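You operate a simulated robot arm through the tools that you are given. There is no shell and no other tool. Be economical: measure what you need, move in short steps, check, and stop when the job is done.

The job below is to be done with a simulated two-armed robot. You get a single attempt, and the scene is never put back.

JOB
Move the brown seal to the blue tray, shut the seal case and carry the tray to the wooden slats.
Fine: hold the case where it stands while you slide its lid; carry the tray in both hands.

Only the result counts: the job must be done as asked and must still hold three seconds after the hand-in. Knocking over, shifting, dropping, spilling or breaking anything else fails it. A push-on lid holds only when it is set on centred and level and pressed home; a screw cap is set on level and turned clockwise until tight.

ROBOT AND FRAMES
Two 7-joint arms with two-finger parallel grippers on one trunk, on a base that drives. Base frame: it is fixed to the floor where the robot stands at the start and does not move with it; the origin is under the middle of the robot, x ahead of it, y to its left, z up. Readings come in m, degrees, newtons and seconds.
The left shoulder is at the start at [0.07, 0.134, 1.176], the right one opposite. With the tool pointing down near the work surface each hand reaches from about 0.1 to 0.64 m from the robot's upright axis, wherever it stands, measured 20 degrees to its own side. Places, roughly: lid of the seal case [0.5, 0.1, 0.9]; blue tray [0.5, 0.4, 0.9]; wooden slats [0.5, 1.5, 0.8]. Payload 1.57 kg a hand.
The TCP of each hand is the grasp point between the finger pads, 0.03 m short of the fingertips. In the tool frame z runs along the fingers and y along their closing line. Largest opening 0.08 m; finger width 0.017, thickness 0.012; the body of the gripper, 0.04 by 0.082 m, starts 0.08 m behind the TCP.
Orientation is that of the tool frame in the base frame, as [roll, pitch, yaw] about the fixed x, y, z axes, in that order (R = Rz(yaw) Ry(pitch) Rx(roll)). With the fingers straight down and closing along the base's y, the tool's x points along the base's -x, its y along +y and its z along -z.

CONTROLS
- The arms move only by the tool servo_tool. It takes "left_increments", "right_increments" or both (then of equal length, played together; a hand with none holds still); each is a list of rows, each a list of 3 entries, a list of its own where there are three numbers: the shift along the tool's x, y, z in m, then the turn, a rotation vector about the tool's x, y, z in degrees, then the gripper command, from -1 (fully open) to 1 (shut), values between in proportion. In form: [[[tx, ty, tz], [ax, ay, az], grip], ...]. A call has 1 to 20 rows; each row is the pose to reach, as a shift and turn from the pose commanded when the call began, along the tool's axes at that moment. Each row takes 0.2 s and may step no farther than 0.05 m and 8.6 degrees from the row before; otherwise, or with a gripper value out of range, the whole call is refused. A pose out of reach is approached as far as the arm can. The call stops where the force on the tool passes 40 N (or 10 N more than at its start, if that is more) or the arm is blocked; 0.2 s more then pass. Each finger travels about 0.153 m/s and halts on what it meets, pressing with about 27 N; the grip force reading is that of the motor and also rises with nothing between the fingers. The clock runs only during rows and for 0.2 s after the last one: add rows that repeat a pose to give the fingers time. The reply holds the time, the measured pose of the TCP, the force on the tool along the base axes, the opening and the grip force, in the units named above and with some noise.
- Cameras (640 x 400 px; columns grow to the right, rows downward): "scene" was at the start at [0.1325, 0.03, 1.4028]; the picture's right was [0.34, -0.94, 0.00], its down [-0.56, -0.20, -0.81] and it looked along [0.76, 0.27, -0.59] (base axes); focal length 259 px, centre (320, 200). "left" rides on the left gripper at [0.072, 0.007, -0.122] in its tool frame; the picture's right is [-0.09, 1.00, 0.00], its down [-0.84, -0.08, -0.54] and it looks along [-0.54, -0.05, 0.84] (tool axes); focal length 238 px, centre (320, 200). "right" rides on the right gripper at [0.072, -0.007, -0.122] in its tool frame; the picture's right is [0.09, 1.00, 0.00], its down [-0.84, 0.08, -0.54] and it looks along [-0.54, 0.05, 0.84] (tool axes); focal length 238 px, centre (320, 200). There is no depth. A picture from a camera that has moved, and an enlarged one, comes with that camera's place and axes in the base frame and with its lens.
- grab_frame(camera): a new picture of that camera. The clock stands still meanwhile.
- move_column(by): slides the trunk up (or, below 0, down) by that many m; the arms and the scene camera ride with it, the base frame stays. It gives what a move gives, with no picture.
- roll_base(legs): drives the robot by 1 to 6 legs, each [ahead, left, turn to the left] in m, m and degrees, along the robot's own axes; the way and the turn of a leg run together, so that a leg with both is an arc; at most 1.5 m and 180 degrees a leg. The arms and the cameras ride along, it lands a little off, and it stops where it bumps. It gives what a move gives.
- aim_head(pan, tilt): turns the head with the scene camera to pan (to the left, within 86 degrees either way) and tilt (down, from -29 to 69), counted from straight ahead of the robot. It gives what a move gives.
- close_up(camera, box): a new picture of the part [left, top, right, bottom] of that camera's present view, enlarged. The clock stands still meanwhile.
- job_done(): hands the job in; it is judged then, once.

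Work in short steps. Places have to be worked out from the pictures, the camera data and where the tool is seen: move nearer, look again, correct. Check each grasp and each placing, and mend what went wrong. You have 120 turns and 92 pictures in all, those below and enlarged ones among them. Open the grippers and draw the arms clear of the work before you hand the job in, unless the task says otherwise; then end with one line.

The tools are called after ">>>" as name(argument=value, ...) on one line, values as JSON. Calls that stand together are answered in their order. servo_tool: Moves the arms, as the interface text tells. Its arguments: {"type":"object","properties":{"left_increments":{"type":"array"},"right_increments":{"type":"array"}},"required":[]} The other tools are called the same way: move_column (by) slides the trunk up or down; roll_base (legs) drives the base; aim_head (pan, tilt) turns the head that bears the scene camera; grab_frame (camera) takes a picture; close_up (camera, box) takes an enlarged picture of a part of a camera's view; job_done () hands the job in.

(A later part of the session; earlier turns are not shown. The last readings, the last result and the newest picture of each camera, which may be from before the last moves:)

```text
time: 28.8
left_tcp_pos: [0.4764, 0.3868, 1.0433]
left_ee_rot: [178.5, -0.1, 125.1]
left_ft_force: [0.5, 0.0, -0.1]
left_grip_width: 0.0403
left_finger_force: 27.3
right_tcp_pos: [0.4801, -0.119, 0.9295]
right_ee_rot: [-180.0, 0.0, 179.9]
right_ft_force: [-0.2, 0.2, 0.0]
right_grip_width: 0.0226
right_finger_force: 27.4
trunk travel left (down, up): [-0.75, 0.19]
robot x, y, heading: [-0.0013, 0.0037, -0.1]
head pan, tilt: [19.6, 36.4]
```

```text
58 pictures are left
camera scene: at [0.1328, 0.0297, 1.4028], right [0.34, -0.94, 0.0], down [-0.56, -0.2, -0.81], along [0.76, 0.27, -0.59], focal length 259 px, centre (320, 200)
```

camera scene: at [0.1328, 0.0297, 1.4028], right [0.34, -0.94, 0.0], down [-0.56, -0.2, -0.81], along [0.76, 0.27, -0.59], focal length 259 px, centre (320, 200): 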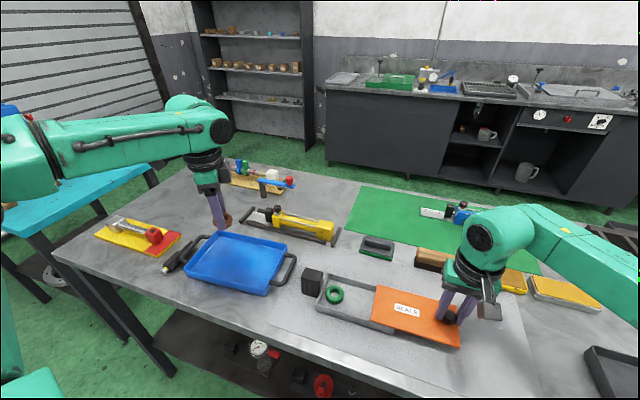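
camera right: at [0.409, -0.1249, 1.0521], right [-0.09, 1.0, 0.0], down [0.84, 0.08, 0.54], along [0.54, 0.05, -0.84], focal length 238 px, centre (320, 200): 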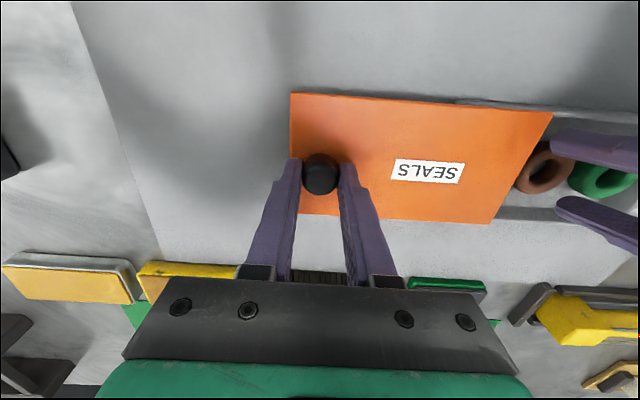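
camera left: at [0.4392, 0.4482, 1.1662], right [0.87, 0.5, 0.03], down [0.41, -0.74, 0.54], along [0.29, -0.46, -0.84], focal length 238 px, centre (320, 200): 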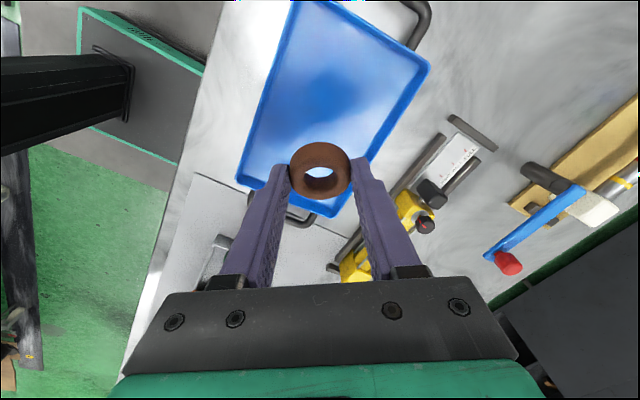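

The tray centre is about [0.482, 0.39] and the ring sits tilted in the grip, so I'll put the 18° lean back to lay it flat and go down to about 5 mm above the tray floor.

>>> servo_tool(left_increments=[[[0.003, 0.003, 0.03], [0, -6, 0], 1], [[0.006, 0.005, 0.06], [0, -12, 0], 1], [[0.006, 0.005, 0.09], [0, -18, 0], 1], [[0.006, 0.005, 0.12], [0, -18, 0], 1], [[0.006, 0.005, 0.136], [0, -18, 0], 1], [[0.006, 0.005, 0.136], [0, -18, 0], 1]])

>>> grab_frame(camera="left")

>>> close_up(camera="scene", box=[160, 200, 320, 300])

```text
time: 30.2
left_tcp_pos: [0.4797, 0.3991, 0.9065]
left_ee_rot: [178.6, 17.9, 124.8]
left_ft_force: [-0.7, -0.4, -0.8]
left_grip_width: 0.0404
left_finger_force: 26.9
right_tcp_pos: [0.4788, -0.1183, 0.9294]
right_ee_rot: [-180.0, 0.0, -180.0]
right_ft_force: [0.2, 0.6, 0.3]
right_grip_width: 0.0229
right_finger_force: 26.6
trunk travel left (down, up): [-0.75, 0.19]
robot x, y, heading: [-0.0018, -0.0024, -0.1]
head pan, tilt: [19.6, 36.4]
```

```text
57 pictures are left
camera left: at [0.4221, 0.4892, 1.0014], right [0.86, 0.5, 0.05], down [0.28, -0.57, 0.77], along [0.42, -0.65, -0.63], focal length 238 px, centre (320, 200)
```

left: 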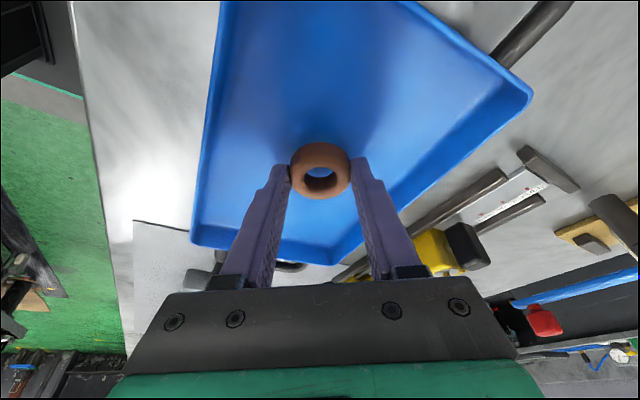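

```text
4.00 times, centred on (240, 250) of scene
camera zoom: at [0.1327, 0.0302, 1.4027], right [0.34, -0.94, 0.0], down [-0.56, -0.2, -0.81], along [0.76, 0.27, -0.59], focal length 1037 px, centre (640, 0)
```

zoom: 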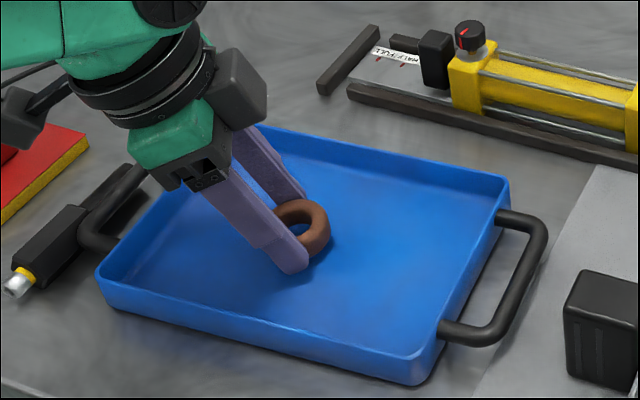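

The ring is above the tray floor. I'll lower it in 2 mm steps and read the force.

>>> servo_tool(left_increments=[[[0.0006, 0, 0.002], [0, 0, 0], 1], [[0.0012, 0, 0.004], [0, 0, 0], 1], [[0.0019, 0, 0.006], [0, 0, 0], 1]])

>>> close_up(camera="scene", box=[200, 225, 264, 265])

```text
time: 31.0
left_tcp_pos: [0.4809, 0.3973, 0.9005]
left_ee_rot: [178.4, 18.0, 124.7]
left_ft_force: [-0.3, 0.2, 0.0]
left_grip_width: 0.0398
left_finger_force: 27.2
right_tcp_pos: [0.4792, -0.1192, 0.9305]
right_ee_rot: [179.9, 0.0, 180.0]
right_ft_force: [-0.3, 1.0, 0.2]
right_grip_width: 0.0231
right_finger_force: 27.0
trunk travel left (down, up): [-0.75, 0.19]
robot x, y, heading: [0.0019, 0.0014, -0.1]
head pan, tilt: [19.6, 36.4]
```

```text
10.00 times, centred on (232, 245) of scene
camera zoom: at [0.1327, 0.0302, 1.4027], right [0.34, -0.94, 0.0], down [-0.56, -0.2, -0.81], along [0.76, 0.27, -0.59], focal length 2592 px, centre (1200, -250)
```

zoom: 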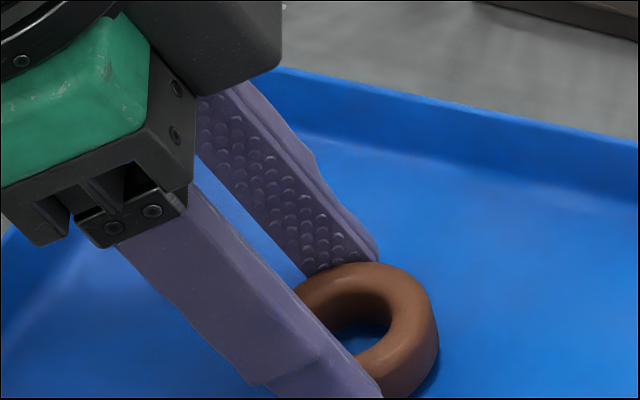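

No contact yet; I'll go a few more mm.

>>> servo_tool(left_increments=[[[0.0006, 0, 0.002], [0, 0, 0], 1], [[0.0012, 0, 0.004], [0, 0, 0], 1]])

```text
time: 31.6
left_tcp_pos: [0.4801, 0.3965, 0.8978]
left_ee_rot: [178.5, 17.8, 124.8]
left_ft_force: [-0.7, 0.0, 4.1]
left_grip_width: 0.0402
left_finger_force: 27.2
right_tcp_pos: [0.4802, -0.1203, 0.9285]
right_ee_rot: [-180.0, -0.1, -180.0]
right_ft_force: [0.2, -0.2, -0.6]
right_grip_width: 0.0229
right_finger_force: 26.9
trunk travel left (down, up): [-0.75, 0.19]
robot x, y, heading: [0.0028, 0.0019, -0.2]
head pan, tilt: [19.6, 36.4]
```

Contact (4 N). I'll release gently and lift.

>>> servo_tool(left_increments=[[[0, 0, 0], [0, 0, 0], -0.3], [[0, 0, 0], [0, 0, 0], -0.3], [[-0.006, 0, -0.019], [0, 0, 0], -0.3], [[-0.0185, 0, -0.057], [0, 0, 0], -0.3], [[-0.031, 0, -0.095], [0, 4, 0], -0.3], [[-0.043, 0, -0.133], [0, 10, 0], -0.3], [[-0.043, 0, -0.133], [0, 18, 0], -0.3]])

>>> grab_frame(camera="scene")

>>> close_up(camera="scene", box=[160, 220, 352, 340])

```text
time: 33.2
left_tcp_pos: [0.4778, 0.3935, 1.0373]
left_ee_rot: [178.5, -0.2, 125.2]
left_ft_force: [-0.2, 0.1, -0.3]
left_grip_width: 0.0518
left_finger_force: 0.1
right_tcp_pos: [0.4797, -0.121, 0.928]
right_ee_rot: [179.8, -0.1, -180.0]
right_ft_force: [0.3, -1.2, 1.2]
right_grip_width: 0.0229
right_finger_force: 26.8
trunk travel left (down, up): [-0.75, 0.19]
robot x, y, heading: [-0.0036, -0.0022, -0.1]
head pan, tilt: [19.6, 36.4]
```

```text
54 pictures are left
camera scene: at [0.1333, 0.029, 1.4028], right [0.34, -0.94, 0.0], down [-0.56, -0.2, -0.8], along [0.76, 0.27, -0.59], focal length 259 px, centre (320, 200)
```

scene: 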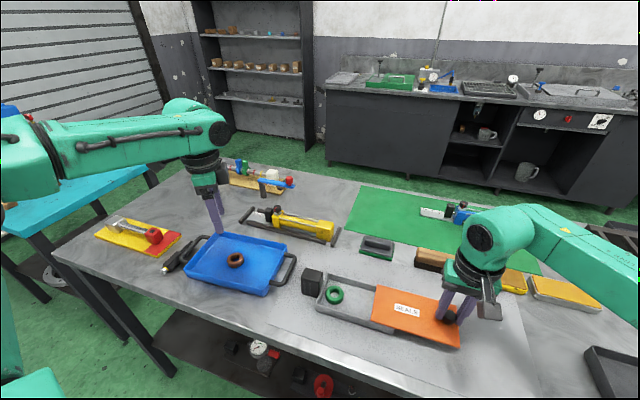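

```text
3.33 times, centred on (256, 280) of scene
camera zoom: at [0.1333, 0.029, 1.4028], right [0.34, -0.94, 0.0], down [-0.56, -0.2, -0.8], along [0.76, 0.27, -0.59], focal length 864 px, centre (533, -67)
```

zoom: 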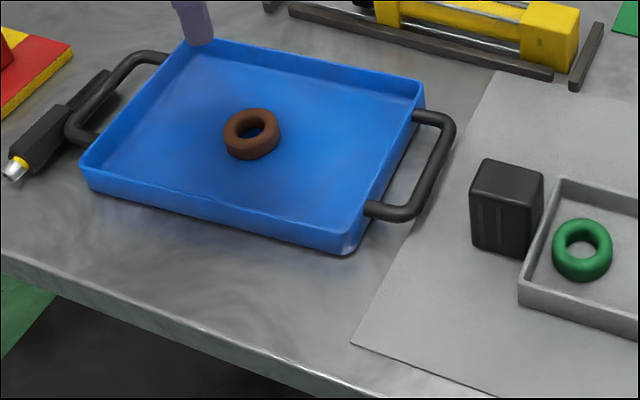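

The brown ring lies flat in the tray. Now I'll bring the left hand back above the case handle, yaw 90°.

>>> servo_tool(left_increments=[[[-0.025, -0.019, 0], [0.2, 0, 5], -0.6], [[-0.051, -0.037, 0], [0.4, -0.1, 10], -0.8], [[-0.076, -0.056, 0], [0.6, -0.2, 15], -0.8], [[-0.102, -0.074, 0], [0.8, -0.25, 20], -0.8], [[-0.127, -0.093, 0], [1.0, -0.3, 25], -0.8], [[-0.153, -0.111, 0], [1.2, -0.4, 30], -0.8], [[-0.178, -0.13, 0], [1.45, -0.45, 35.2], -0.8], [[-0.178, -0.13, 0], [1.45, -0.45, 35.2], -0.8]])

>>> grab_frame(camera="left")

```text
time: 35.0
left_tcp_pos: [0.4738, 0.1732, 1.0333]
left_ee_rot: [180.0, -0.1, 89.9]
left_ft_force: [-0.6, 0.0, -0.4]
left_grip_width: 0.0721
left_finger_force: 0.0
right_tcp_pos: [0.4796, -0.1183, 0.9299]
right_ee_rot: [-179.9, 0.2, 180.0]
right_ft_force: [0.4, -0.3, 0.5]
right_grip_width: 0.0233
right_finger_force: 27.4
trunk travel left (down, up): [-0.75, 0.19]
robot x, y, heading: [-0.0005, 0.0037, -0.1]
head pan, tilt: [19.6, 36.4]
```

```text
52 pictures are left
camera left: at [0.4805, 0.2456, 1.1566], right [1.0, -0.09, 0.0], down [-0.08, -0.84, 0.54], along [-0.05, -0.54, -0.84], focal length 238 px, centre (320, 200)
```

left: 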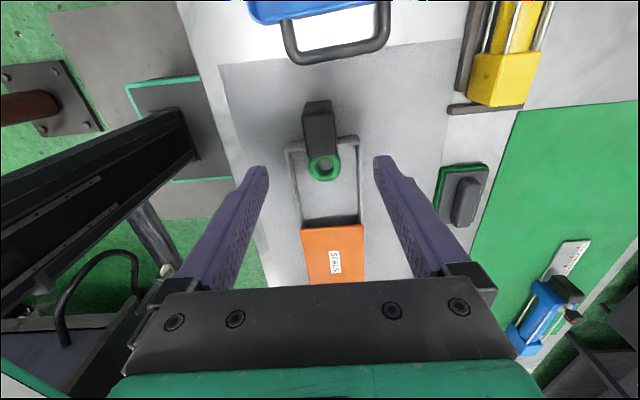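

The handle is where it was. I'll descend and grip it.

>>> servo_tool(left_increments=[[[0, 0, 0.04], [0, 0, 0], -0.8], [[0, 0, 0.08], [0, 0, 0], -0.8], [[0, 0, 0.11], [0, 0, 0], -0.8], [[0, 0, 0.127], [0, 0, 0], -0.8], [[0, 0, 0.127], [0, 0, 0], 0], [[0, 0, 0.127], [0, 0, 0], 1], [[0, 0, 0.127], [0, 0, 0], 1], [[0, 0, 0.127], [0, 0, 0], 1]])

```text
time: 36.8
left_tcp_pos: [0.4737, 0.1734, 0.9061]
left_ee_rot: [-179.9, -0.1, 90.0]
left_ft_force: [1.3, 2.2, -0.2]
left_grip_width: 0.0318
left_finger_force: 26.6
right_tcp_pos: [0.4808, -0.1198, 0.9297]
right_ee_rot: [-180.0, 0.0, 180.0]
right_ft_force: [-2.1, -2.5, 1.3]
right_grip_width: 0.023
right_finger_force: 27.5
trunk travel left (down, up): [-0.75, 0.19]
robot x, y, heading: [-0.0001, 0.003, 0.1]
head pan, tilt: [19.6, 36.4]
```

The handle is gripped. Now I'll slide the lid shut toward +y, slowing near the end.

>>> servo_tool(right_increments=[[[0, 0.01, 0], [0, 0, 0], 1], [[0, 0.02, 0], [0, 0, 0], 1], [[0, 0.03, 0], [0, 0, 0], 1], [[0, 0.04, 0], [0, 0, 0], 1], [[0, 0.05, 0], [0, 0, 0], 1], [[0, 0.06, 0], [0, 0, 0], 1], [[0, 0.07, 0], [0, 0, 0], 1], [[0, 0.08, 0], [0, 0, 0], 1], [[0, 0.09, 0], [0, 0, 0], 1], [[0, 0.1, 0], [0, 0, 0], 1], [[0, 0.108, 0], [0, 0, 0], 1], [[0, 0.112, 0], [0, 0, 0], 1], [[0, 0.116, 0], [0, 0, 0], 1], [[0, 0.119, 0], [0, 0, 0], 1], [[0, 0.12, 0], [0, 0, 0], 1]], left_increments=[[[0, 0, 0], [0, 0, 0], 1], [[0, 0, 0], [0, 0, 0], 1], [[0, 0, 0], [0, 0, 0], 1], [[0, 0, 0], [0, 0, 0], 1], [[0, 0, 0], [0, 0, 0], 1], [[0, 0, 0], [0, 0, 0], 1], [[0, 0, 0], [0, 0, 0], 1], [[0, 0, 0], [0, 0, 0], 1], [[0, 0, 0], [0, 0, 0], 1], [[0, 0, 0], [0, 0, 0], 1], [[0, 0, 0], [0, 0, 0], 1], [[0, 0, 0], [0, 0, 0], 1], [[0, 0, 0], [0, 0, 0], 1], [[0, 0, 0], [0, 0, 0], 1], [[0, 0, 0], [0, 0, 0], 1]])

>>> close_up(camera="scene", box=[280, 220, 480, 345])

```text
time: 40.0
left_tcp_pos: [0.4737, 0.1748, 0.9066]
left_ee_rot: [-179.9, -0.1, 90.1]
left_ft_force: [3.6, 13.5, -0.3]
left_grip_width: 0.0321
left_finger_force: 27.1
right_tcp_pos: [0.4807, 0.0005, 0.929]
right_ee_rot: [-179.9, -0.1, 180.0]
right_ft_force: [-5.5, -14.0, 4.8]
right_grip_width: 0.0231
right_finger_force: 27.1
trunk travel left (down, up): [-0.75, 0.19]
robot x, y, heading: [0.0024, -0.0001, -0.2]
head pan, tilt: [19.6, 36.4]
```

```text
3.20 times, centred on (380, 282) of scene
camera zoom: at [0.1317, 0.0298, 1.4029], right [0.34, -0.94, 0.0], down [-0.56, -0.2, -0.81], along [0.76, 0.27, -0.59], focal length 830 px, centre (128, -64)
```

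zoom: 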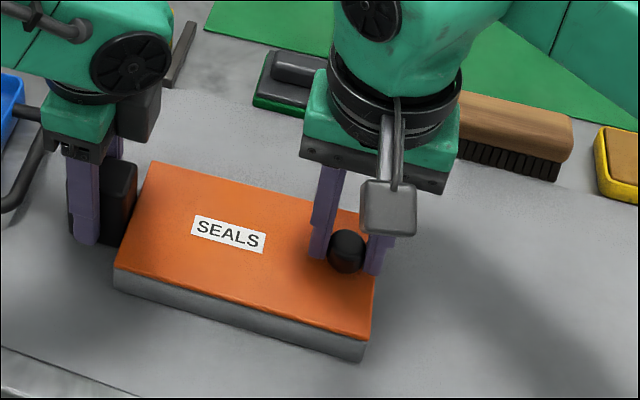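

The lid is fully shut: it matches its original image position, with a 14 N stop force. I'll release the knob first, then the handle, and lift both hands.

>>> servo_tool(right_increments=[[[0, -0.001, 0], [0, 0, 0], 0], [[0, -0.001, 0], [0, 0, 0], -0.8], [[0, -0.001, 0], [0, 0, 0], -0.8], [[0, -0.001, -0.04], [0, 0, 0], -0.8], [[0, -0.001, -0.08], [0, 0, 0], -0.8], [[0, -0.001, -0.11], [0, 0, 0], -0.8], [[0, -0.03, -0.11], [0, 0, 0], -0.8], [[0, -0.06, -0.11], [0, 0, 0], -0.8]], left_increments=[[[0, 0, 0], [0, 0, 0], 1], [[0, 0, 0], [0, 0, 0], 1], [[0, 0, 0], [0, 0, 0], 1], [[0, 0, 0], [0, 0, 0], -0.6], [[0, 0, 0], [0, 0, 0], -0.6], [[0, 0, -0.04], [0, 0, 0], -0.6], [[0, 0, -0.08], [0, 0, 0], -0.6], [[0, 0, -0.12], [0, 0, 0], -0.6]])

>>> aim_head(pan=60, tilt=30)

>>> grab_frame(camera="scene")

>>> grab_frame(camera="left")

```text
time: 41.8
left_tcp_pos: [0.4765, 0.1711, 1.0278]
left_ee_rot: [-179.9, -0.2, 90.0]
left_ft_force: [-0.3, 0.0, 1.0]
left_grip_width: 0.0639
left_finger_force: 0.0
right_tcp_pos: [0.4794, -0.0607, 1.0385]
right_ee_rot: [179.9, 0.0, 180.0]
right_ft_force: [-0.1, 1.3, 0.7]
right_grip_width: 0.072
right_finger_force: 0.0
trunk travel left (down, up): [-0.75, 0.19]
robot x, y, heading: [0.0021, 0.0014, -0.3]
head pan, tilt: [19.6, 36.4]
```

```text
time: 42.9
left_tcp_pos: [0.477, 0.1721, 1.0257]
left_ee_rot: [-180.0, -0.1, 90.1]
left_ft_force: [-0.2, -1.0, 0.7]
left_grip_width: 0.0638
left_finger_force: 0.1
right_tcp_pos: [0.4815, -0.0582, 1.0374]
right_ee_rot: [179.9, -0.1, 180.0]
right_ft_force: [-0.3, 0.0, -0.8]
right_grip_width: 0.0718
right_finger_force: 0.1
trunk travel left (down, up): [-0.75, 0.19]
robot x, y, heading: [-0.0007, 0.0027, 0.2]
head pan, tilt: [60.0, 30.0]
```

```text
50 pictures are left
camera scene: at [0.0955, 0.0786, 1.4127], right [0.87, -0.5, 0.0], down [-0.25, -0.43, -0.87], along [0.43, 0.75, -0.5], focal length 259 px, centre (320, 200)
```

scene: 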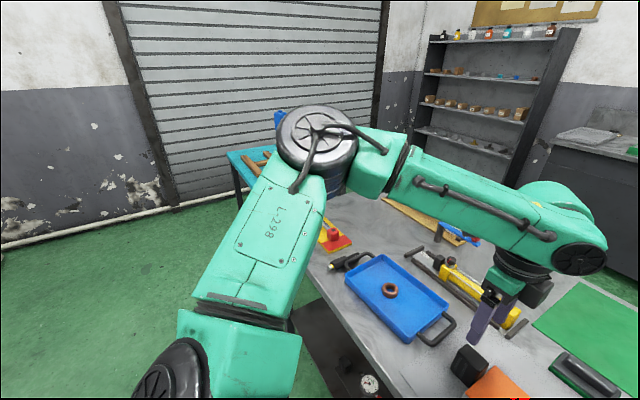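

```text
49 pictures are left
camera left: at [0.4841, 0.2458, 1.1486], right [1.0, -0.09, 0.0], down [-0.08, -0.84, 0.54], along [-0.05, -0.54, -0.84], focal length 238 px, centre (320, 200)
```

left: 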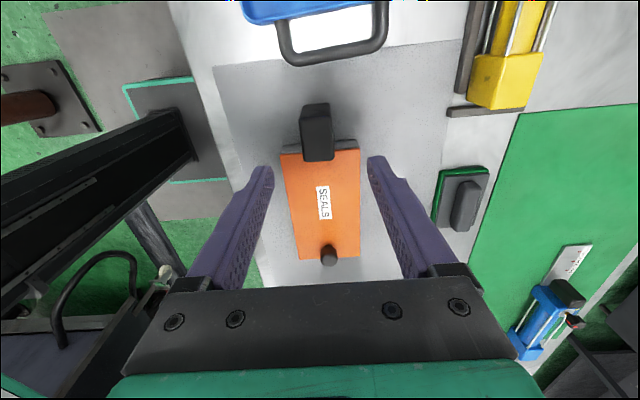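

The case is shut and in place. Now I'll set both hands to yaw 180 at safe height, then shift the base left so the tray is centred.

>>> servo_tool(left_increments=[[[0.002, -0.001, -0.02], [0, 0, -8.2], -0.6], [[0.005, -0.003, -0.04], [0, 0, -16.4], -0.6], [[0.008, -0.005, -0.06], [0, 0, -24.6], -0.6], [[0.01, -0.007, -0.08], [0, 0, -32.8], -0.6], [[0.013, -0.009, -0.095], [0, 0, -41], -0.6], [[0.016, -0.011, -0.095], [0, 0, -49.2], -0.6], [[0.019, -0.013, -0.095], [0, 0, -57.4], -0.6], [[0.022, -0.015, -0.095], [0, 0, -65.6], -0.6], [[0.025, -0.017, -0.095], [0, 0, -73.8], -0.6], [[0.028, -0.017, -0.095], [0, 0, -82], -0.6], [[0.028, -0.017, -0.095], [0, 0, -90], -0.6]], right_increments=[[[0.002, -0.007, -0.01], [0, 0, 0], -0.6], [[0.004, -0.014, -0.02], [0, 0, 0], -0.6], [[0.006, -0.021, -0.03], [0, 0, 0], -0.6], [[0.008, -0.028, -0.04], [0, 0, 0], -0.6], [[0.01, -0.035, -0.05], [0, 0, 0], -0.6], [[0.012, -0.042, -0.06], [0, 0, 0], -0.6], [[0.014, -0.05, -0.07], [0, 0, 0], -0.6], [[0.016, -0.058, -0.08], [0, 0, 0], -0.6], [[0.018, -0.066, -0.08], [0, 0, 0], -0.6], [[0.02, -0.074, -0.08], [0, 0, 0], -0.6], [[0.02, -0.08, -0.08], [0, 0, 0], -0.6]])

>>> aim_head(pan=80, tilt=35)

>>> grab_frame(camera="scene")

```text
time: 45.3
left_tcp_pos: [0.4578, 0.2017, 1.122]
left_ee_rot: [179.9, -0.1, -179.7]
left_ft_force: [0.1, -0.2, 0.4]
left_grip_width: 0.0641
left_finger_force: 0.0
right_tcp_pos: [0.4591, -0.1387, 1.1193]
right_ee_rot: [-180.0, 0.0, -180.0]
right_ft_force: [0.0, 0.6, 0.0]
right_grip_width: 0.0641
right_finger_force: 0.0
trunk travel left (down, up): [-0.75, 0.19]
robot x, y, heading: [0.003, -0.0004, -0.0]
head pan, tilt: [60.0, 30.0]
```

```text
time: 46.1
left_tcp_pos: [0.4583, 0.2024, 1.1207]
left_ee_rot: [180.0, -0.1, -180.0]
left_ft_force: [0.0, 0.2, 0.6]
left_grip_width: 0.0642
left_finger_force: 0.1
right_tcp_pos: [0.4602, -0.1379, 1.1189]
right_ee_rot: [-180.0, -0.1, 180.0]
right_ft_force: [0.2, 0.1, -0.2]
right_grip_width: 0.0639
right_finger_force: 0.0
trunk travel left (down, up): [-0.75, 0.19]
robot x, y, heading: [0.0016, -0.0009, 0.1]
head pan, tilt: [80.0, 35.0]
```

```text
48 pictures are left
camera scene: at [0.0657, 0.0874, 1.4049], right [0.98, -0.17, 0.0], down [-0.1, -0.56, -0.82], along [0.14, 0.81, -0.57], focal length 259 px, centre (320, 200)
```

scene: 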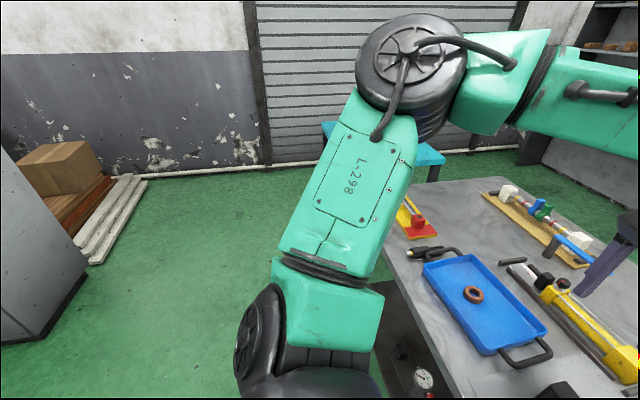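

The floor on the left is clear. Driving left 0.38 m.

>>> roll_base(legs=[[0, 0.38, 0]])

>>> grab_frame(camera="left")

>>> grab_frame(camera="right")

```text
time: 48.5
left_tcp_pos: [0.4565, 0.5887, 1.1213]
left_ee_rot: [179.9, 0.0, -179.9]
left_ft_force: [0.5, 0.8, 0.5]
left_grip_width: 0.0641
left_finger_force: 0.0
right_tcp_pos: [0.4604, 0.2487, 1.1193]
right_ee_rot: [-180.0, 0.0, 179.9]
right_ft_force: [-0.5, 0.6, -0.7]
right_grip_width: 0.0637
right_finger_force: 0.0
trunk travel left (down, up): [-0.75, 0.19]
robot x, y, heading: [0.0017, 0.3856, 0.0]
head pan, tilt: [80.0, 35.0]
```

```text
47 pictures are left
camera left: at [0.3856, 0.5961, 1.2442], right [0.09, 1.0, 0.0], down [0.84, -0.08, 0.54], along [0.54, -0.05, -0.84], focal length 238 px, centre (320, 200)
```

left: 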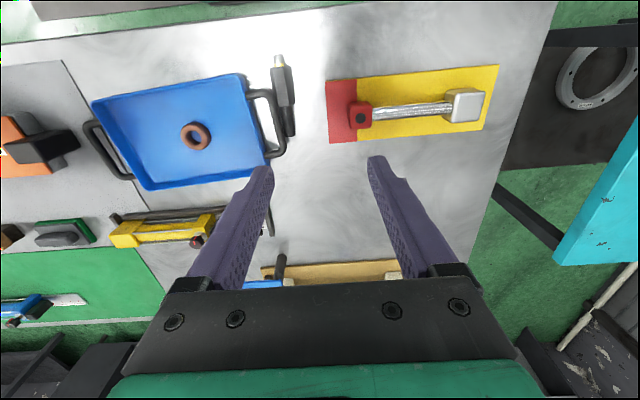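

```text
46 pictures are left
camera right: at [0.3892, 0.242, 1.2415], right [-0.09, 1.0, 0.0], down [0.84, 0.08, 0.54], along [0.54, 0.05, -0.84], focal length 238 px, centre (320, 200)
```

right: 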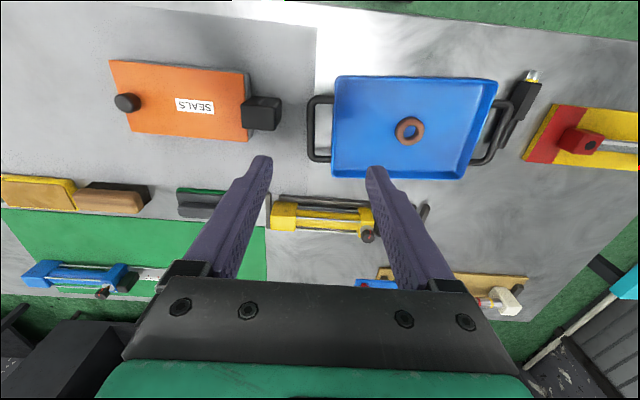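

Tray, handles and the torch next to the left handle are all visible. I'll enlarge both handle regions to measure them.

>>> close_up(camera="left", box=[70, 40, 310, 190])

>>> close_up(camera="right", box=[290, 50, 562, 220])

```text
2.67 times, centred on (190, 115) of left
camera zoom: at [0.3856, 0.5961, 1.2442], right [0.09, 1.0, 0.0], down [0.84, -0.08, 0.54], along [0.54, -0.05, -0.84], focal length 636 px, centre (667, 427)
```

zoom: 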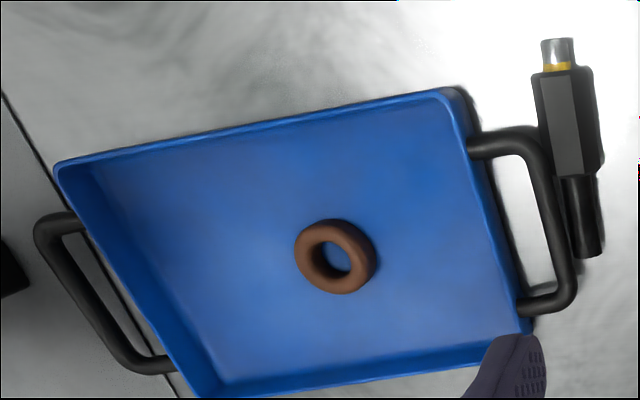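

```text
2.35 times, centred on (426, 135) of right
camera zoom: at [0.3892, 0.242, 1.2415], right [-0.09, 1.0, 0.0], down [0.84, 0.08, 0.54], along [0.54, 0.05, -0.84], focal length 561 px, centre (71, 353)
```

zoom: 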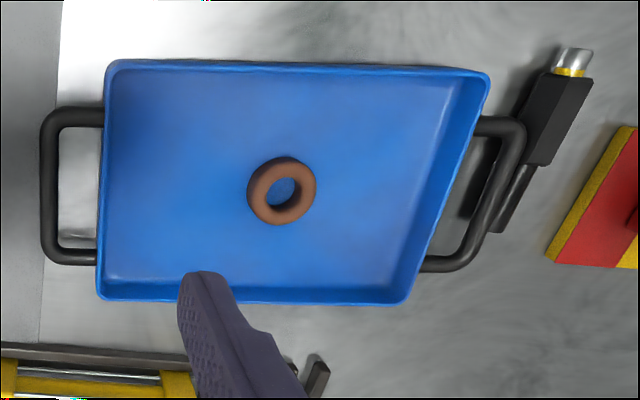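

I measure the left handle bar mid at [0.476, 0.526, 0.881], the right bar mid at [0.496, 0.2365], and the tray yawed about +4°. The torch nearly touches the left bar, so I'll first grip the right bar and draw the tray 20 mm toward −y to make room for a finger.

>>> servo_tool(right_increments=[[[-0.009, -0.003, 0.035], [0, 0, -1], 0.3], [[-0.018, -0.006, 0.07], [0, 0, -2], 0.3], [[-0.027, -0.009, 0.105], [0, 0, -3], 0.3], [[-0.0353, -0.0122, 0.145], [0, 0, -3.9], 0.3], [[-0.0353, -0.0122, 0.145], [0, 0, -3.9], 0.3]])

>>> grab_frame(camera="right")

>>> aim_head(pan=0, tilt=50)

>>> grab_frame(camera="scene")

```text
time: 49.7
left_tcp_pos: [0.4573, 0.5897, 1.121]
left_ee_rot: [179.9, -0.2, -180.0]
left_ft_force: [-0.6, 0.2, 0.4]
left_grip_width: 0.0641
left_finger_force: 0.0
right_tcp_pos: [0.4923, 0.2358, 0.9733]
right_ee_rot: [180.0, 0.1, -176.1]
right_ft_force: [-0.5, 0.0, 0.1]
right_grip_width: 0.0281
right_finger_force: 0.1
trunk travel left (down, up): [-0.75, 0.19]
robot x, y, heading: [-0.0008, 0.3869, 0.1]
head pan, tilt: [80.0, 35.0]
```

```text
43 pictures are left
camera right: at [0.4237, 0.2257, 1.0967], right [-0.16, 0.99, 0.0], down [0.83, 0.13, 0.54], along [0.54, 0.09, -0.84], focal length 238 px, centre (320, 200)
```

right: 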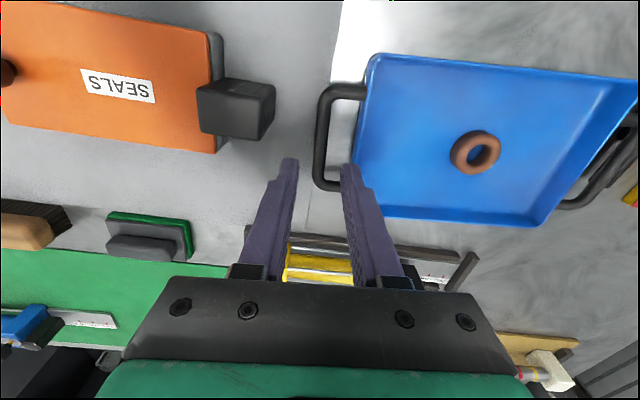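

```text
time: 51.3
left_tcp_pos: [0.4579, 0.5899, 1.1207]
left_ee_rot: [179.9, -0.1, -179.9]
left_ft_force: [0.0, -0.3, 0.0]
left_grip_width: 0.0641
left_finger_force: 0.0
right_tcp_pos: [0.4935, 0.2362, 0.9739]
right_ee_rot: [-180.0, 0.0, -176.1]
right_ft_force: [0.6, -0.2, 0.4]
right_grip_width: 0.028
right_finger_force: 0.1
trunk travel left (down, up): [-0.75, 0.19]
robot x, y, heading: [-0.0027, 0.3861, -0.1]
head pan, tilt: [0.0, 50.0]
```

```text
42 pictures are left
camera scene: at [0.127, 0.3881, 1.3831], right [0.0, -1.0, 0.0], down [-0.77, 0.0, -0.64], along [0.64, 0.0, -0.77], focal length 259 px, centre (320, 200)
```

scene: 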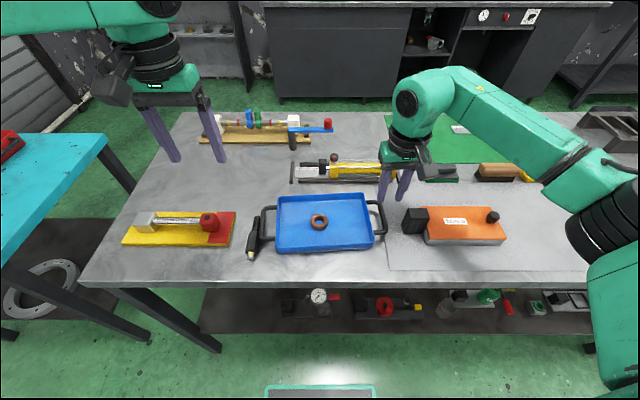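

The bar re-measures at y≈0.238. I'll lower the right hand onto it.

>>> servo_tool(right_increments=[[[-0.002, 0.001, 0.03], [0, 0, 0], 0.3], [[-0.002, 0.002, 0.055], [0, 0, 0], 0.3], [[-0.002, 0.002, 0.07], [0, 0, 0], 0.3], [[-0.002, 0.002, 0.078], [0, 0, 0], 0.3]])

>>> grab_frame(camera="right")

```text
time: 52.3
left_tcp_pos: [0.4566, 0.5895, 1.1209]
left_ee_rot: [179.9, 0.0, -179.9]
left_ft_force: [0.0, -0.2, -0.8]
left_grip_width: 0.0637
left_finger_force: 0.1
right_tcp_pos: [0.4975, 0.239, 0.8965]
right_ee_rot: [179.9, 0.1, -176.0]
right_ft_force: [0.2, 0.5, -0.2]
right_grip_width: 0.0282
right_finger_force: 0.1
trunk travel left (down, up): [-0.75, 0.19]
robot x, y, heading: [-0.004, 0.3861, 0.0]
head pan, tilt: [0.0, 50.0]
```

```text
41 pictures are left
camera right: at [0.4274, 0.2276, 1.0189], right [-0.16, 0.99, 0.0], down [0.83, 0.13, 0.54], along [0.54, 0.09, -0.84], focal length 238 px, centre (320, 200)
```

right: 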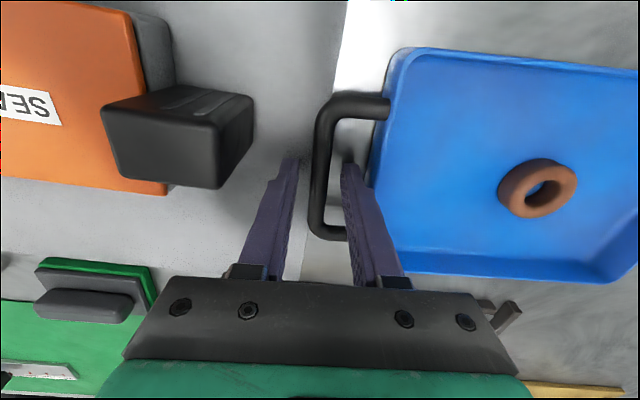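

The fingers straddle the bar. I'll close and draw the tray 20 mm toward −y.

>>> servo_tool(right_increments=[[[0, 0, 0], [0, 0, 0], 1], [[0, 0, 0], [0, 0, 0], 1], [[0, -0.005, 0], [0, 0, 0], 1], [[0, -0.01, 0], [0, 0, 0], 1], [[0, -0.015, 0], [0, 0, 0], 1], [[0, -0.02, 0], [0, 0, 0], 1]])

>>> close_up(camera="scene", box=[230, 170, 430, 295])

>>> close_up(camera="left", box=[70, 40, 310, 190])

```text
time: 53.7
left_tcp_pos: [0.4575, 0.5899, 1.1215]
left_ee_rot: [179.9, -0.3, -179.9]
left_ft_force: [0.6, -0.6, 0.1]
left_grip_width: 0.0639
left_finger_force: 0.0
right_tcp_pos: [0.4986, 0.2195, 0.8969]
right_ee_rot: [179.8, -0.1, -176.1]
right_ft_force: [-0.7, 0.3, 0.2]
right_grip_width: 0.0111
right_finger_force: 26.9
trunk travel left (down, up): [-0.75, 0.19]
robot x, y, heading: [0.0003, 0.3856, 0.2]
head pan, tilt: [0.0, 50.0]
```

```text
3.20 times, centred on (330, 232) of scene
camera zoom: at [0.1271, 0.3879, 1.3831], right [0.0, -1.0, 0.0], down [-0.77, 0.0, -0.64], along [0.64, 0.0, -0.77], focal length 830 px, centre (288, 96)
```

zoom: 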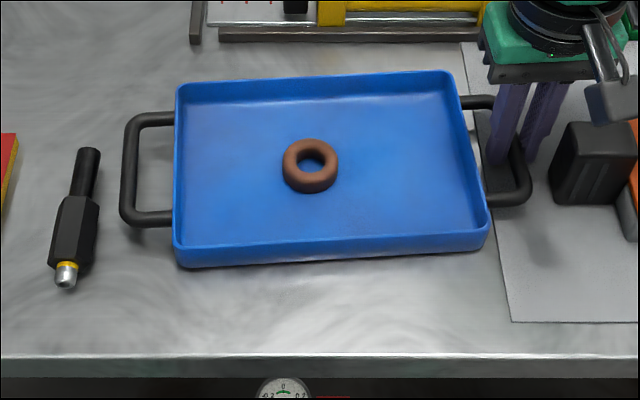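

```text
2.67 times, centred on (190, 115) of left
camera zoom: at [0.3856, 0.5972, 1.244], right [0.09, 1.0, 0.0], down [0.84, -0.08, 0.54], along [0.54, -0.05, -0.84], focal length 636 px, centre (667, 427)
```

zoom: 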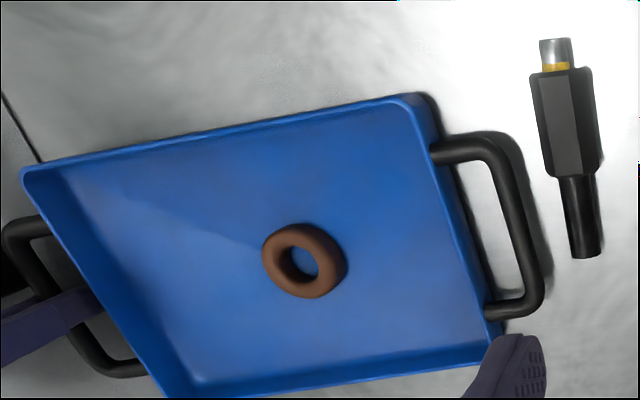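

There is now ample room: left bar mid is at about [0.476, 0.504] and the torch is untouched. I'll bring the left hand over it at yaw +4°.

>>> servo_tool(left_increments=[[[-0.004, -0.017, 0.02], [0, 0, -1], 0.3], [[-0.008, -0.034, 0.05], [0, 0, -2], 0.3], [[-0.012, -0.051, 0.08], [0, 0, -3], 0.3], [[-0.016, -0.068, 0.115], [0, 0, -4], 0.3], [[-0.0205, -0.086, 0.147], [0, 0, -4], 0.3], [[-0.0205, -0.086, 0.147], [0, 0, -4], 0.3]])

>>> grab_frame(camera="left")

```text
time: 55.1
left_tcp_pos: [0.4759, 0.5059, 0.9749]
left_ee_rot: [179.8, 0.0, -176.0]
left_ft_force: [-0.3, -0.3, -0.4]
left_grip_width: 0.0279
left_finger_force: 0.1
right_tcp_pos: [0.4984, 0.2191, 0.8957]
right_ee_rot: [-179.9, 0.0, -176.1]
right_ft_force: [0.8, -0.1, 0.6]
right_grip_width: 0.0113
right_finger_force: 26.8
trunk travel left (down, up): [-0.75, 0.19]
robot x, y, heading: [-0.002, 0.384, 0.0]
head pan, tilt: [0.0, 50.0]
```

```text
38 pictures are left
camera left: at [0.4045, 0.508, 1.0977], right [0.02, 1.0, 0.0], down [0.84, -0.02, 0.54], along [0.54, -0.01, -0.84], focal length 238 px, centre (320, 200)
```

left: 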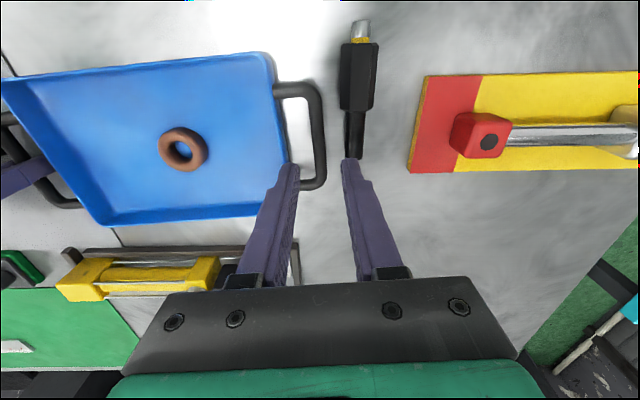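

The bar is centred under the hand, but the torch tube edge is at y≈0.531. I'll narrow the opening to 20 mm so the outer finger passes, and lower carefully.

>>> servo_tool(left_increments=[[[-0.001, 0, 0.0], [0, 0, 0], 0.5], [[-0.001, 0, 0.03], [0, 0, 0], 0.5], [[-0.001, 0, 0.05], [0, 0, 0], 0.5], [[-0.001, 0, 0.05], [0, 0, 0], 0.5]])

>>> grab_frame(camera="left")

```text
time: 56.1
left_tcp_pos: [0.4737, 0.5088, 0.9272]
left_ee_rot: [179.9, 0.0, -175.9]
left_ft_force: [-0.6, -0.1, -0.4]
left_grip_width: 0.02
left_finger_force: 0.0
left hand out of reach, approached as far as the arm can: row 3, 4
right_tcp_pos: [0.4976, 0.2196, 0.896]
right_ee_rot: [-180.0, 0.0, -176.1]
right_ft_force: [0.5, -0.3, -0.1]
right_grip_width: 0.0113
right_finger_force: 27.5
trunk travel left (down, up): [-0.75, 0.19]
robot x, y, heading: [0.002, 0.3872, 0.0]
head pan, tilt: [0.0, 50.0]
```

```text
37 pictures are left
camera left: at [0.4018, 0.5121, 1.0509], right [0.02, 1.0, 0.0], down [0.84, -0.02, 0.54], along [0.54, -0.01, -0.84], focal length 238 px, centre (320, 200)
```

left: 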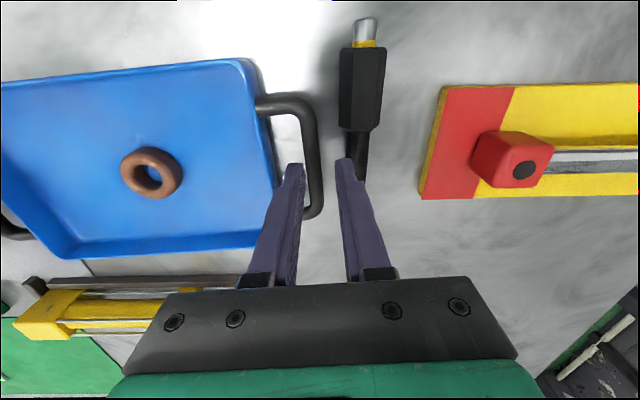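

The left arm hits its inward limit again. I'll release the right bar, raise both hands, and shift the base 7 cm back to the right so the left hand works farther out.

>>> servo_tool(left_increments=[[[0, 0, -0.03], [0, 0, 0], 0.5], [[0, 0, -0.06], [0, 0, 0], 0.5], [[0, 0, -0.08], [0, 0, 0], 0.5], [[0, 0, -0.08], [0, 0, 0], 0.5], [[0, 0, -0.08], [0, 0, 0], 0.5], [[0, 0, -0.08], [0, 0, 0], 0.5]], right_increments=[[[0, 0, 0], [0, 0, 0], 0.4], [[0, 0, 0], [0, 0, 0], 0.4], [[0, 0, -0.03], [0, 0, 0], 0.4], [[0, 0, -0.06], [0, 0, 0], 0.4], [[0, 0, -0.09], [0, 0, 0], 0.4], [[0, 0, -0.11], [0, 0, 0], 0.4]])

>>> roll_base(legs=[[0, -0.07, 0]])

>>> grab_frame(camera="scene")

```text
time: 57.5
left_tcp_pos: [0.4734, 0.509, 1.0086]
left_ee_rot: [179.9, 0.0, -175.9]
left_ft_force: [0.2, 0.7, 0.4]
left_grip_width: 0.0201
left_finger_force: 0.0
right_tcp_pos: [0.4983, 0.218, 1.006]
right_ee_rot: [-179.9, 0.1, -176.1]
right_ft_force: [-0.6, 0.3, 0.3]
right_grip_width: 0.0239
right_finger_force: 0.1
trunk travel left (down, up): [-0.75, 0.19]
robot x, y, heading: [-0.002, 0.3903, 0.0]
head pan, tilt: [0.0, 50.0]
```

```text
time: 58.5
left_tcp_pos: [0.4736, 0.4417, 1.0075]
left_ee_rot: [-180.0, -0.1, -176.0]
left_ft_force: [0.6, 0.2, -0.6]
left_grip_width: 0.0201
left_finger_force: 0.1
right_tcp_pos: [0.4994, 0.1522, 1.0064]
right_ee_rot: [-179.8, -0.1, -176.1]
right_ft_force: [-0.1, 0.3, 0.7]
right_grip_width: 0.0239
right_finger_force: 0.0
trunk travel left (down, up): [-0.75, 0.19]
robot x, y, heading: [0.004, 0.3168, -0.1]
head pan, tilt: [0.0, 50.0]
```

```text
36 pictures are left
camera scene: at [0.1271, 0.3213, 1.3831], right [0.0, -1.0, 0.0], down [-0.77, 0.0, -0.64], along [0.64, 0.0, -0.77], focal length 259 px, centre (320, 200)
```

scene: 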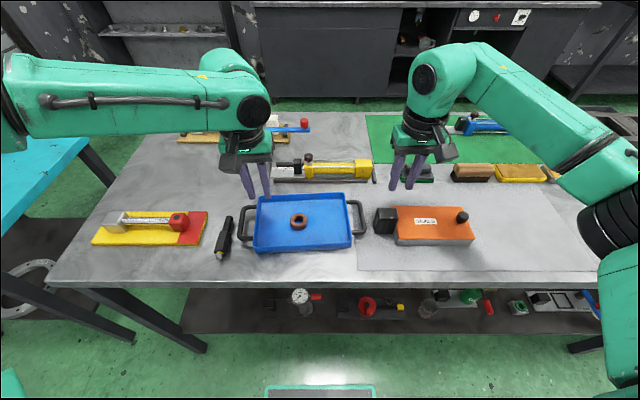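

Now I'll bring both hands back over the bars, left at [0.478, 0.506] and right at [0.4975, 0.219], and check from above.

>>> servo_tool(left_increments=[[[-0.003, 0.02, 0.01], [0, 0, 0], 0.5], [[-0.006, 0.042, 0.02], [0, 0, 0], 0.5], [[-0.009, 0.0635, 0.04], [0, 0, 0], 0.5], [[-0.009, 0.0635, 0.045], [0, 0, 0], 0.5], [[-0.009, 0.0635, 0.045], [0, 0, 0], 0.5]], right_increments=[[[-0.001, 0.02, 0.01], [0, 0, 0], 0.4], [[-0.002, 0.044, 0.02], [0, 0, 0], 0.4], [[-0.0027, 0.067, 0.03], [0, 0, 0], 0.4], [[-0.0027, 0.067, 0.04], [0, 0, 0], 0.4], [[-0.0027, 0.067, 0.04], [0, 0, 0], 0.4]])

>>> grab_frame(camera="left")

>>> grab_frame(camera="right")

```text
time: 59.7
left_tcp_pos: [0.4781, 0.5047, 0.9621]
left_ee_rot: [180.0, -0.1, -176.0]
left_ft_force: [0.1, -0.2, -0.6]
left_grip_width: 0.02
left_finger_force: 0.0
right_tcp_pos: [0.4943, 0.2159, 0.9663]
right_ee_rot: [179.9, 0.1, -176.1]
right_ft_force: [0.4, -0.4, -0.4]
right_grip_width: 0.0241
right_finger_force: 0.1
trunk travel left (down, up): [-0.75, 0.19]
robot x, y, heading: [0.0017, 0.3179, -0.2]
head pan, tilt: [0.0, 50.0]
```

```text
35 pictures are left
camera left: at [0.4062, 0.5068, 1.0858], right [0.02, 1.0, 0.0], down [0.84, -0.02, 0.54], along [0.54, -0.01, -0.84], focal length 238 px, centre (320, 200)
```

left: 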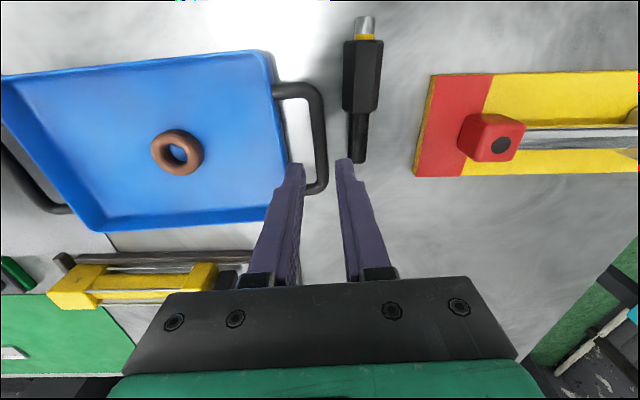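

```text
34 pictures are left
camera right: at [0.4247, 0.2048, 1.0891], right [-0.16, 0.99, 0.0], down [0.83, 0.13, 0.54], along [0.54, 0.09, -0.84], focal length 238 px, centre (320, 200)
```

right: 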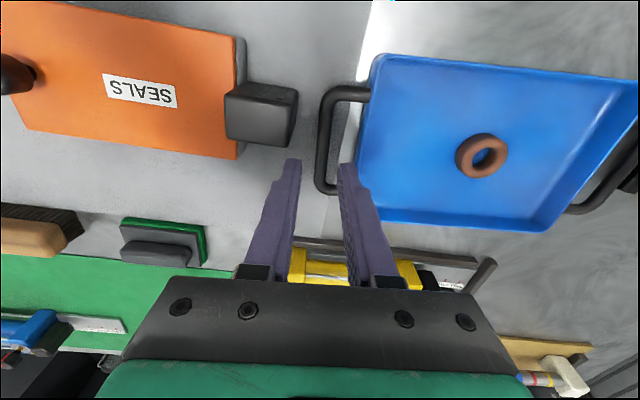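

Left is centred; right needs about +4.5 mm in y. I'll correct and lower both onto the bars.

>>> servo_tool(left_increments=[[[0, 0.001, 0.02], [0, 0, 0], 0.5], [[0, 0.001, 0.04], [0, 0, 0], 0.5], [[0, 0.001, 0.055], [0, 0, 0], 0.5], [[0, 0.001, 0.065], [0, 0, 0], 0.5], [[0, 0.001, 0.065], [0, 0, 0], 0.5]], right_increments=[[[-0.0043, 0.0042, 0.01], [0, 0, 0], 0.4], [[-0.0043, 0.0042, 0.035], [0, 0, 0], 0.4], [[-0.0043, 0.0042, 0.055], [0, 0, 0], 0.4], [[-0.0043, 0.0042, 0.069], [0, 0, 0], 0.4], [[-0.0043, 0.0042, 0.069], [0, 0, 0], 0.4]])

>>> grab_frame(camera="left")

>>> grab_frame(camera="right")

```text
time: 60.9
left_tcp_pos: [0.4778, 0.5052, 0.8983]
left_ee_rot: [179.9, 0.0, -175.8]
left_ft_force: [-0.3, 0.0, -0.4]
left_grip_width: 0.0201
left_finger_force: 0.1
right_tcp_pos: [0.5012, 0.2218, 0.8975]
right_ee_rot: [-180.0, 0.0, -176.1]
right_ft_force: [-0.7, -1.1, -0.1]
right_grip_width: 0.0239
right_finger_force: 0.0
trunk travel left (down, up): [-0.75, 0.19]
robot x, y, heading: [0.0016, 0.3169, -0.1]
head pan, tilt: [0.0, 50.0]
```

```text
33 pictures are left
camera left: at [0.4065, 0.5079, 1.0214], right [0.02, 1.0, 0.0], down [0.84, -0.02, 0.54], along [0.54, -0.01, -0.84], focal length 238 px, centre (320, 200)
```

left: 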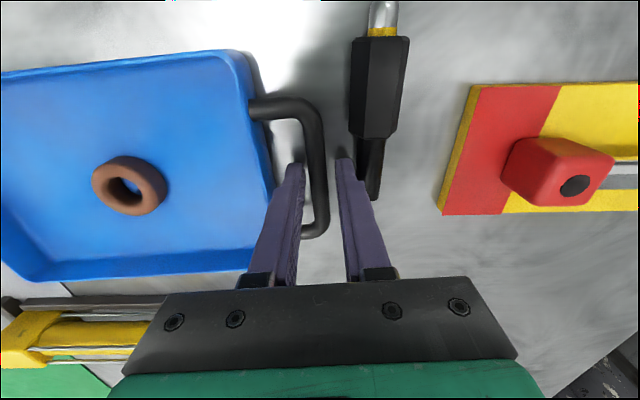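

```text
32 pictures are left
camera right: at [0.43, 0.2099, 1.0202], right [-0.16, 0.99, 0.0], down [0.83, 0.13, 0.54], along [0.54, 0.09, -0.84], focal length 238 px, centre (320, 200)
```

right: 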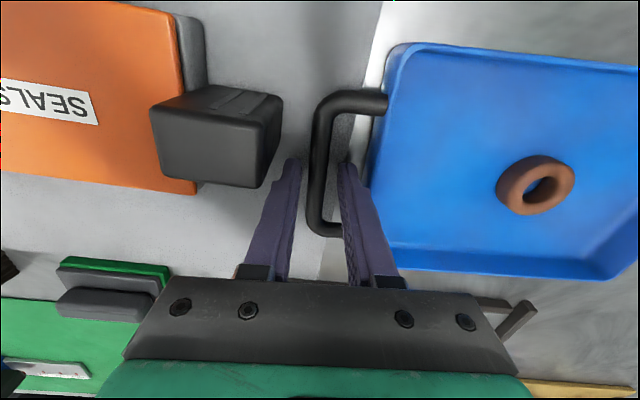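

Both bars are between the fingers, clear of the torch. I'll close both and lift 10 mm as a test.

>>> servo_tool(left_increments=[[[0, 0, 0], [0, 0, 0], 1], [[0, 0, 0], [0, 0, 0], 1], [[0, 0, 0], [0, 0, 0], 1], [[0, 0, -0.005], [0, 0, 0], 1], [[0, 0, -0.01], [0, 0, 0], 1], [[0, 0, -0.01], [0, 0, 0], 1]], right_increments=[[[0, 0, 0], [0, 0, 0], 1], [[0, 0, 0], [0, 0, 0], 1], [[0, 0, 0], [0, 0, 0], 1], [[0, 0, -0.005], [0, 0, 0], 1], [[0, 0, -0.01], [0, 0, 0], 1], [[0, 0, -0.01], [0, 0, 0], 1]])

>>> close_up(camera="scene", box=[210, 170, 410, 295])

```text
time: 62.3
left_tcp_pos: [0.4786, 0.5058, 0.9073]
left_ee_rot: [179.9, 0.0, -175.9]
left_ft_force: [0.1, 8.5, -0.4]
left_grip_width: 0.0111
left_finger_force: 27.3
right_tcp_pos: [0.5012, 0.2198, 0.9073]
right_ee_rot: [-180.0, -0.2, -176.1]
right_ft_force: [0.4, -9.6, -1.3]
right_grip_width: 0.011
right_finger_force: 26.9
trunk travel left (down, up): [-0.75, 0.19]
robot x, y, heading: [0.0015, 0.3196, 0.2]
head pan, tilt: [0.0, 50.0]
```

```text
3.20 times, centred on (310, 232) of scene
camera zoom: at [0.1279, 0.3178, 1.383], right [0.0, -1.0, 0.0], down [-0.77, 0.0, -0.64], along [0.64, 0.0, -0.77], focal length 830 px, centre (352, 96)
```

zoom: 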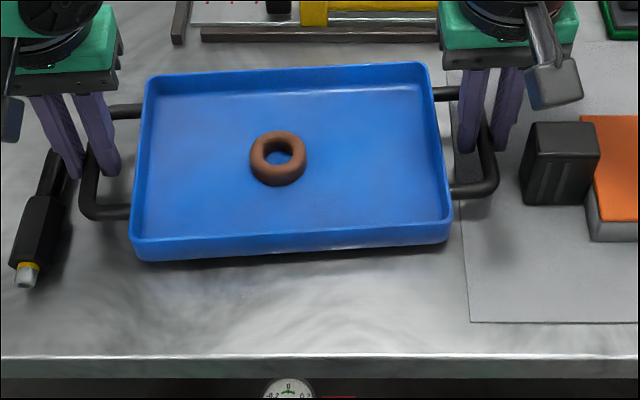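

The tray is up, level and light in both hands. I'll raise it with the column, then look toward the slats.

>>> move_column(by=0.15)

>>> aim_head(pan=55, tilt=30)

>>> grab_frame(camera="scene")

```text
time: 64.0
left_tcp_pos: [0.4771, 0.5047, 1.0571]
left_ee_rot: [179.9, -0.1, -176.0]
left_ft_force: [-1.2, 16.4, -0.9]
left_grip_width: 0.0114
left_finger_force: 27.0
right_tcp_pos: [0.5007, 0.2203, 1.0575]
right_ee_rot: [-179.9, 0.0, -176.1]
right_ft_force: [0.3, -16.5, -1.5]
right_grip_width: 0.0114
right_finger_force: 27.0
trunk travel left (down, up): [-0.9, 0.04]
robot x, y, heading: [-0.0031, 0.3161, -0.1]
head pan, tilt: [0.0, 50.0]
```

```text
time: 65.3
left_tcp_pos: [0.4788, 0.5056, 1.0584]
left_ee_rot: [180.0, -0.1, -175.9]
left_ft_force: [-1.7, 19.6, -2.1]
left_grip_width: 0.0114
left_finger_force: 27.1
right_tcp_pos: [0.5026, 0.2199, 1.0567]
right_ee_rot: [-180.0, -0.1, -176.1]
right_ft_force: [1.6, -19.5, -1.4]
right_grip_width: 0.0114
right_finger_force: 27.1
trunk travel left (down, up): [-0.9, 0.04]
robot x, y, heading: [0.0041, 0.3179, 0.3]
head pan, tilt: [55.0, 30.0]
```

```text
30 pictures are left
camera scene: at [0.1026, 0.3918, 1.5626], right [0.82, -0.57, 0.0], down [-0.29, -0.41, -0.87], along [0.5, 0.71, -0.5], focal length 259 px, centre (320, 200)
```

scene: 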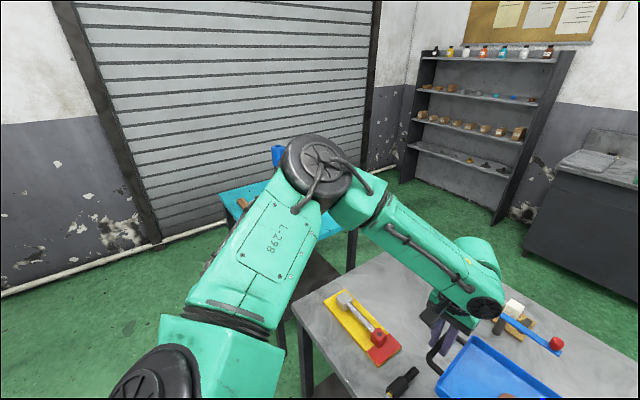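

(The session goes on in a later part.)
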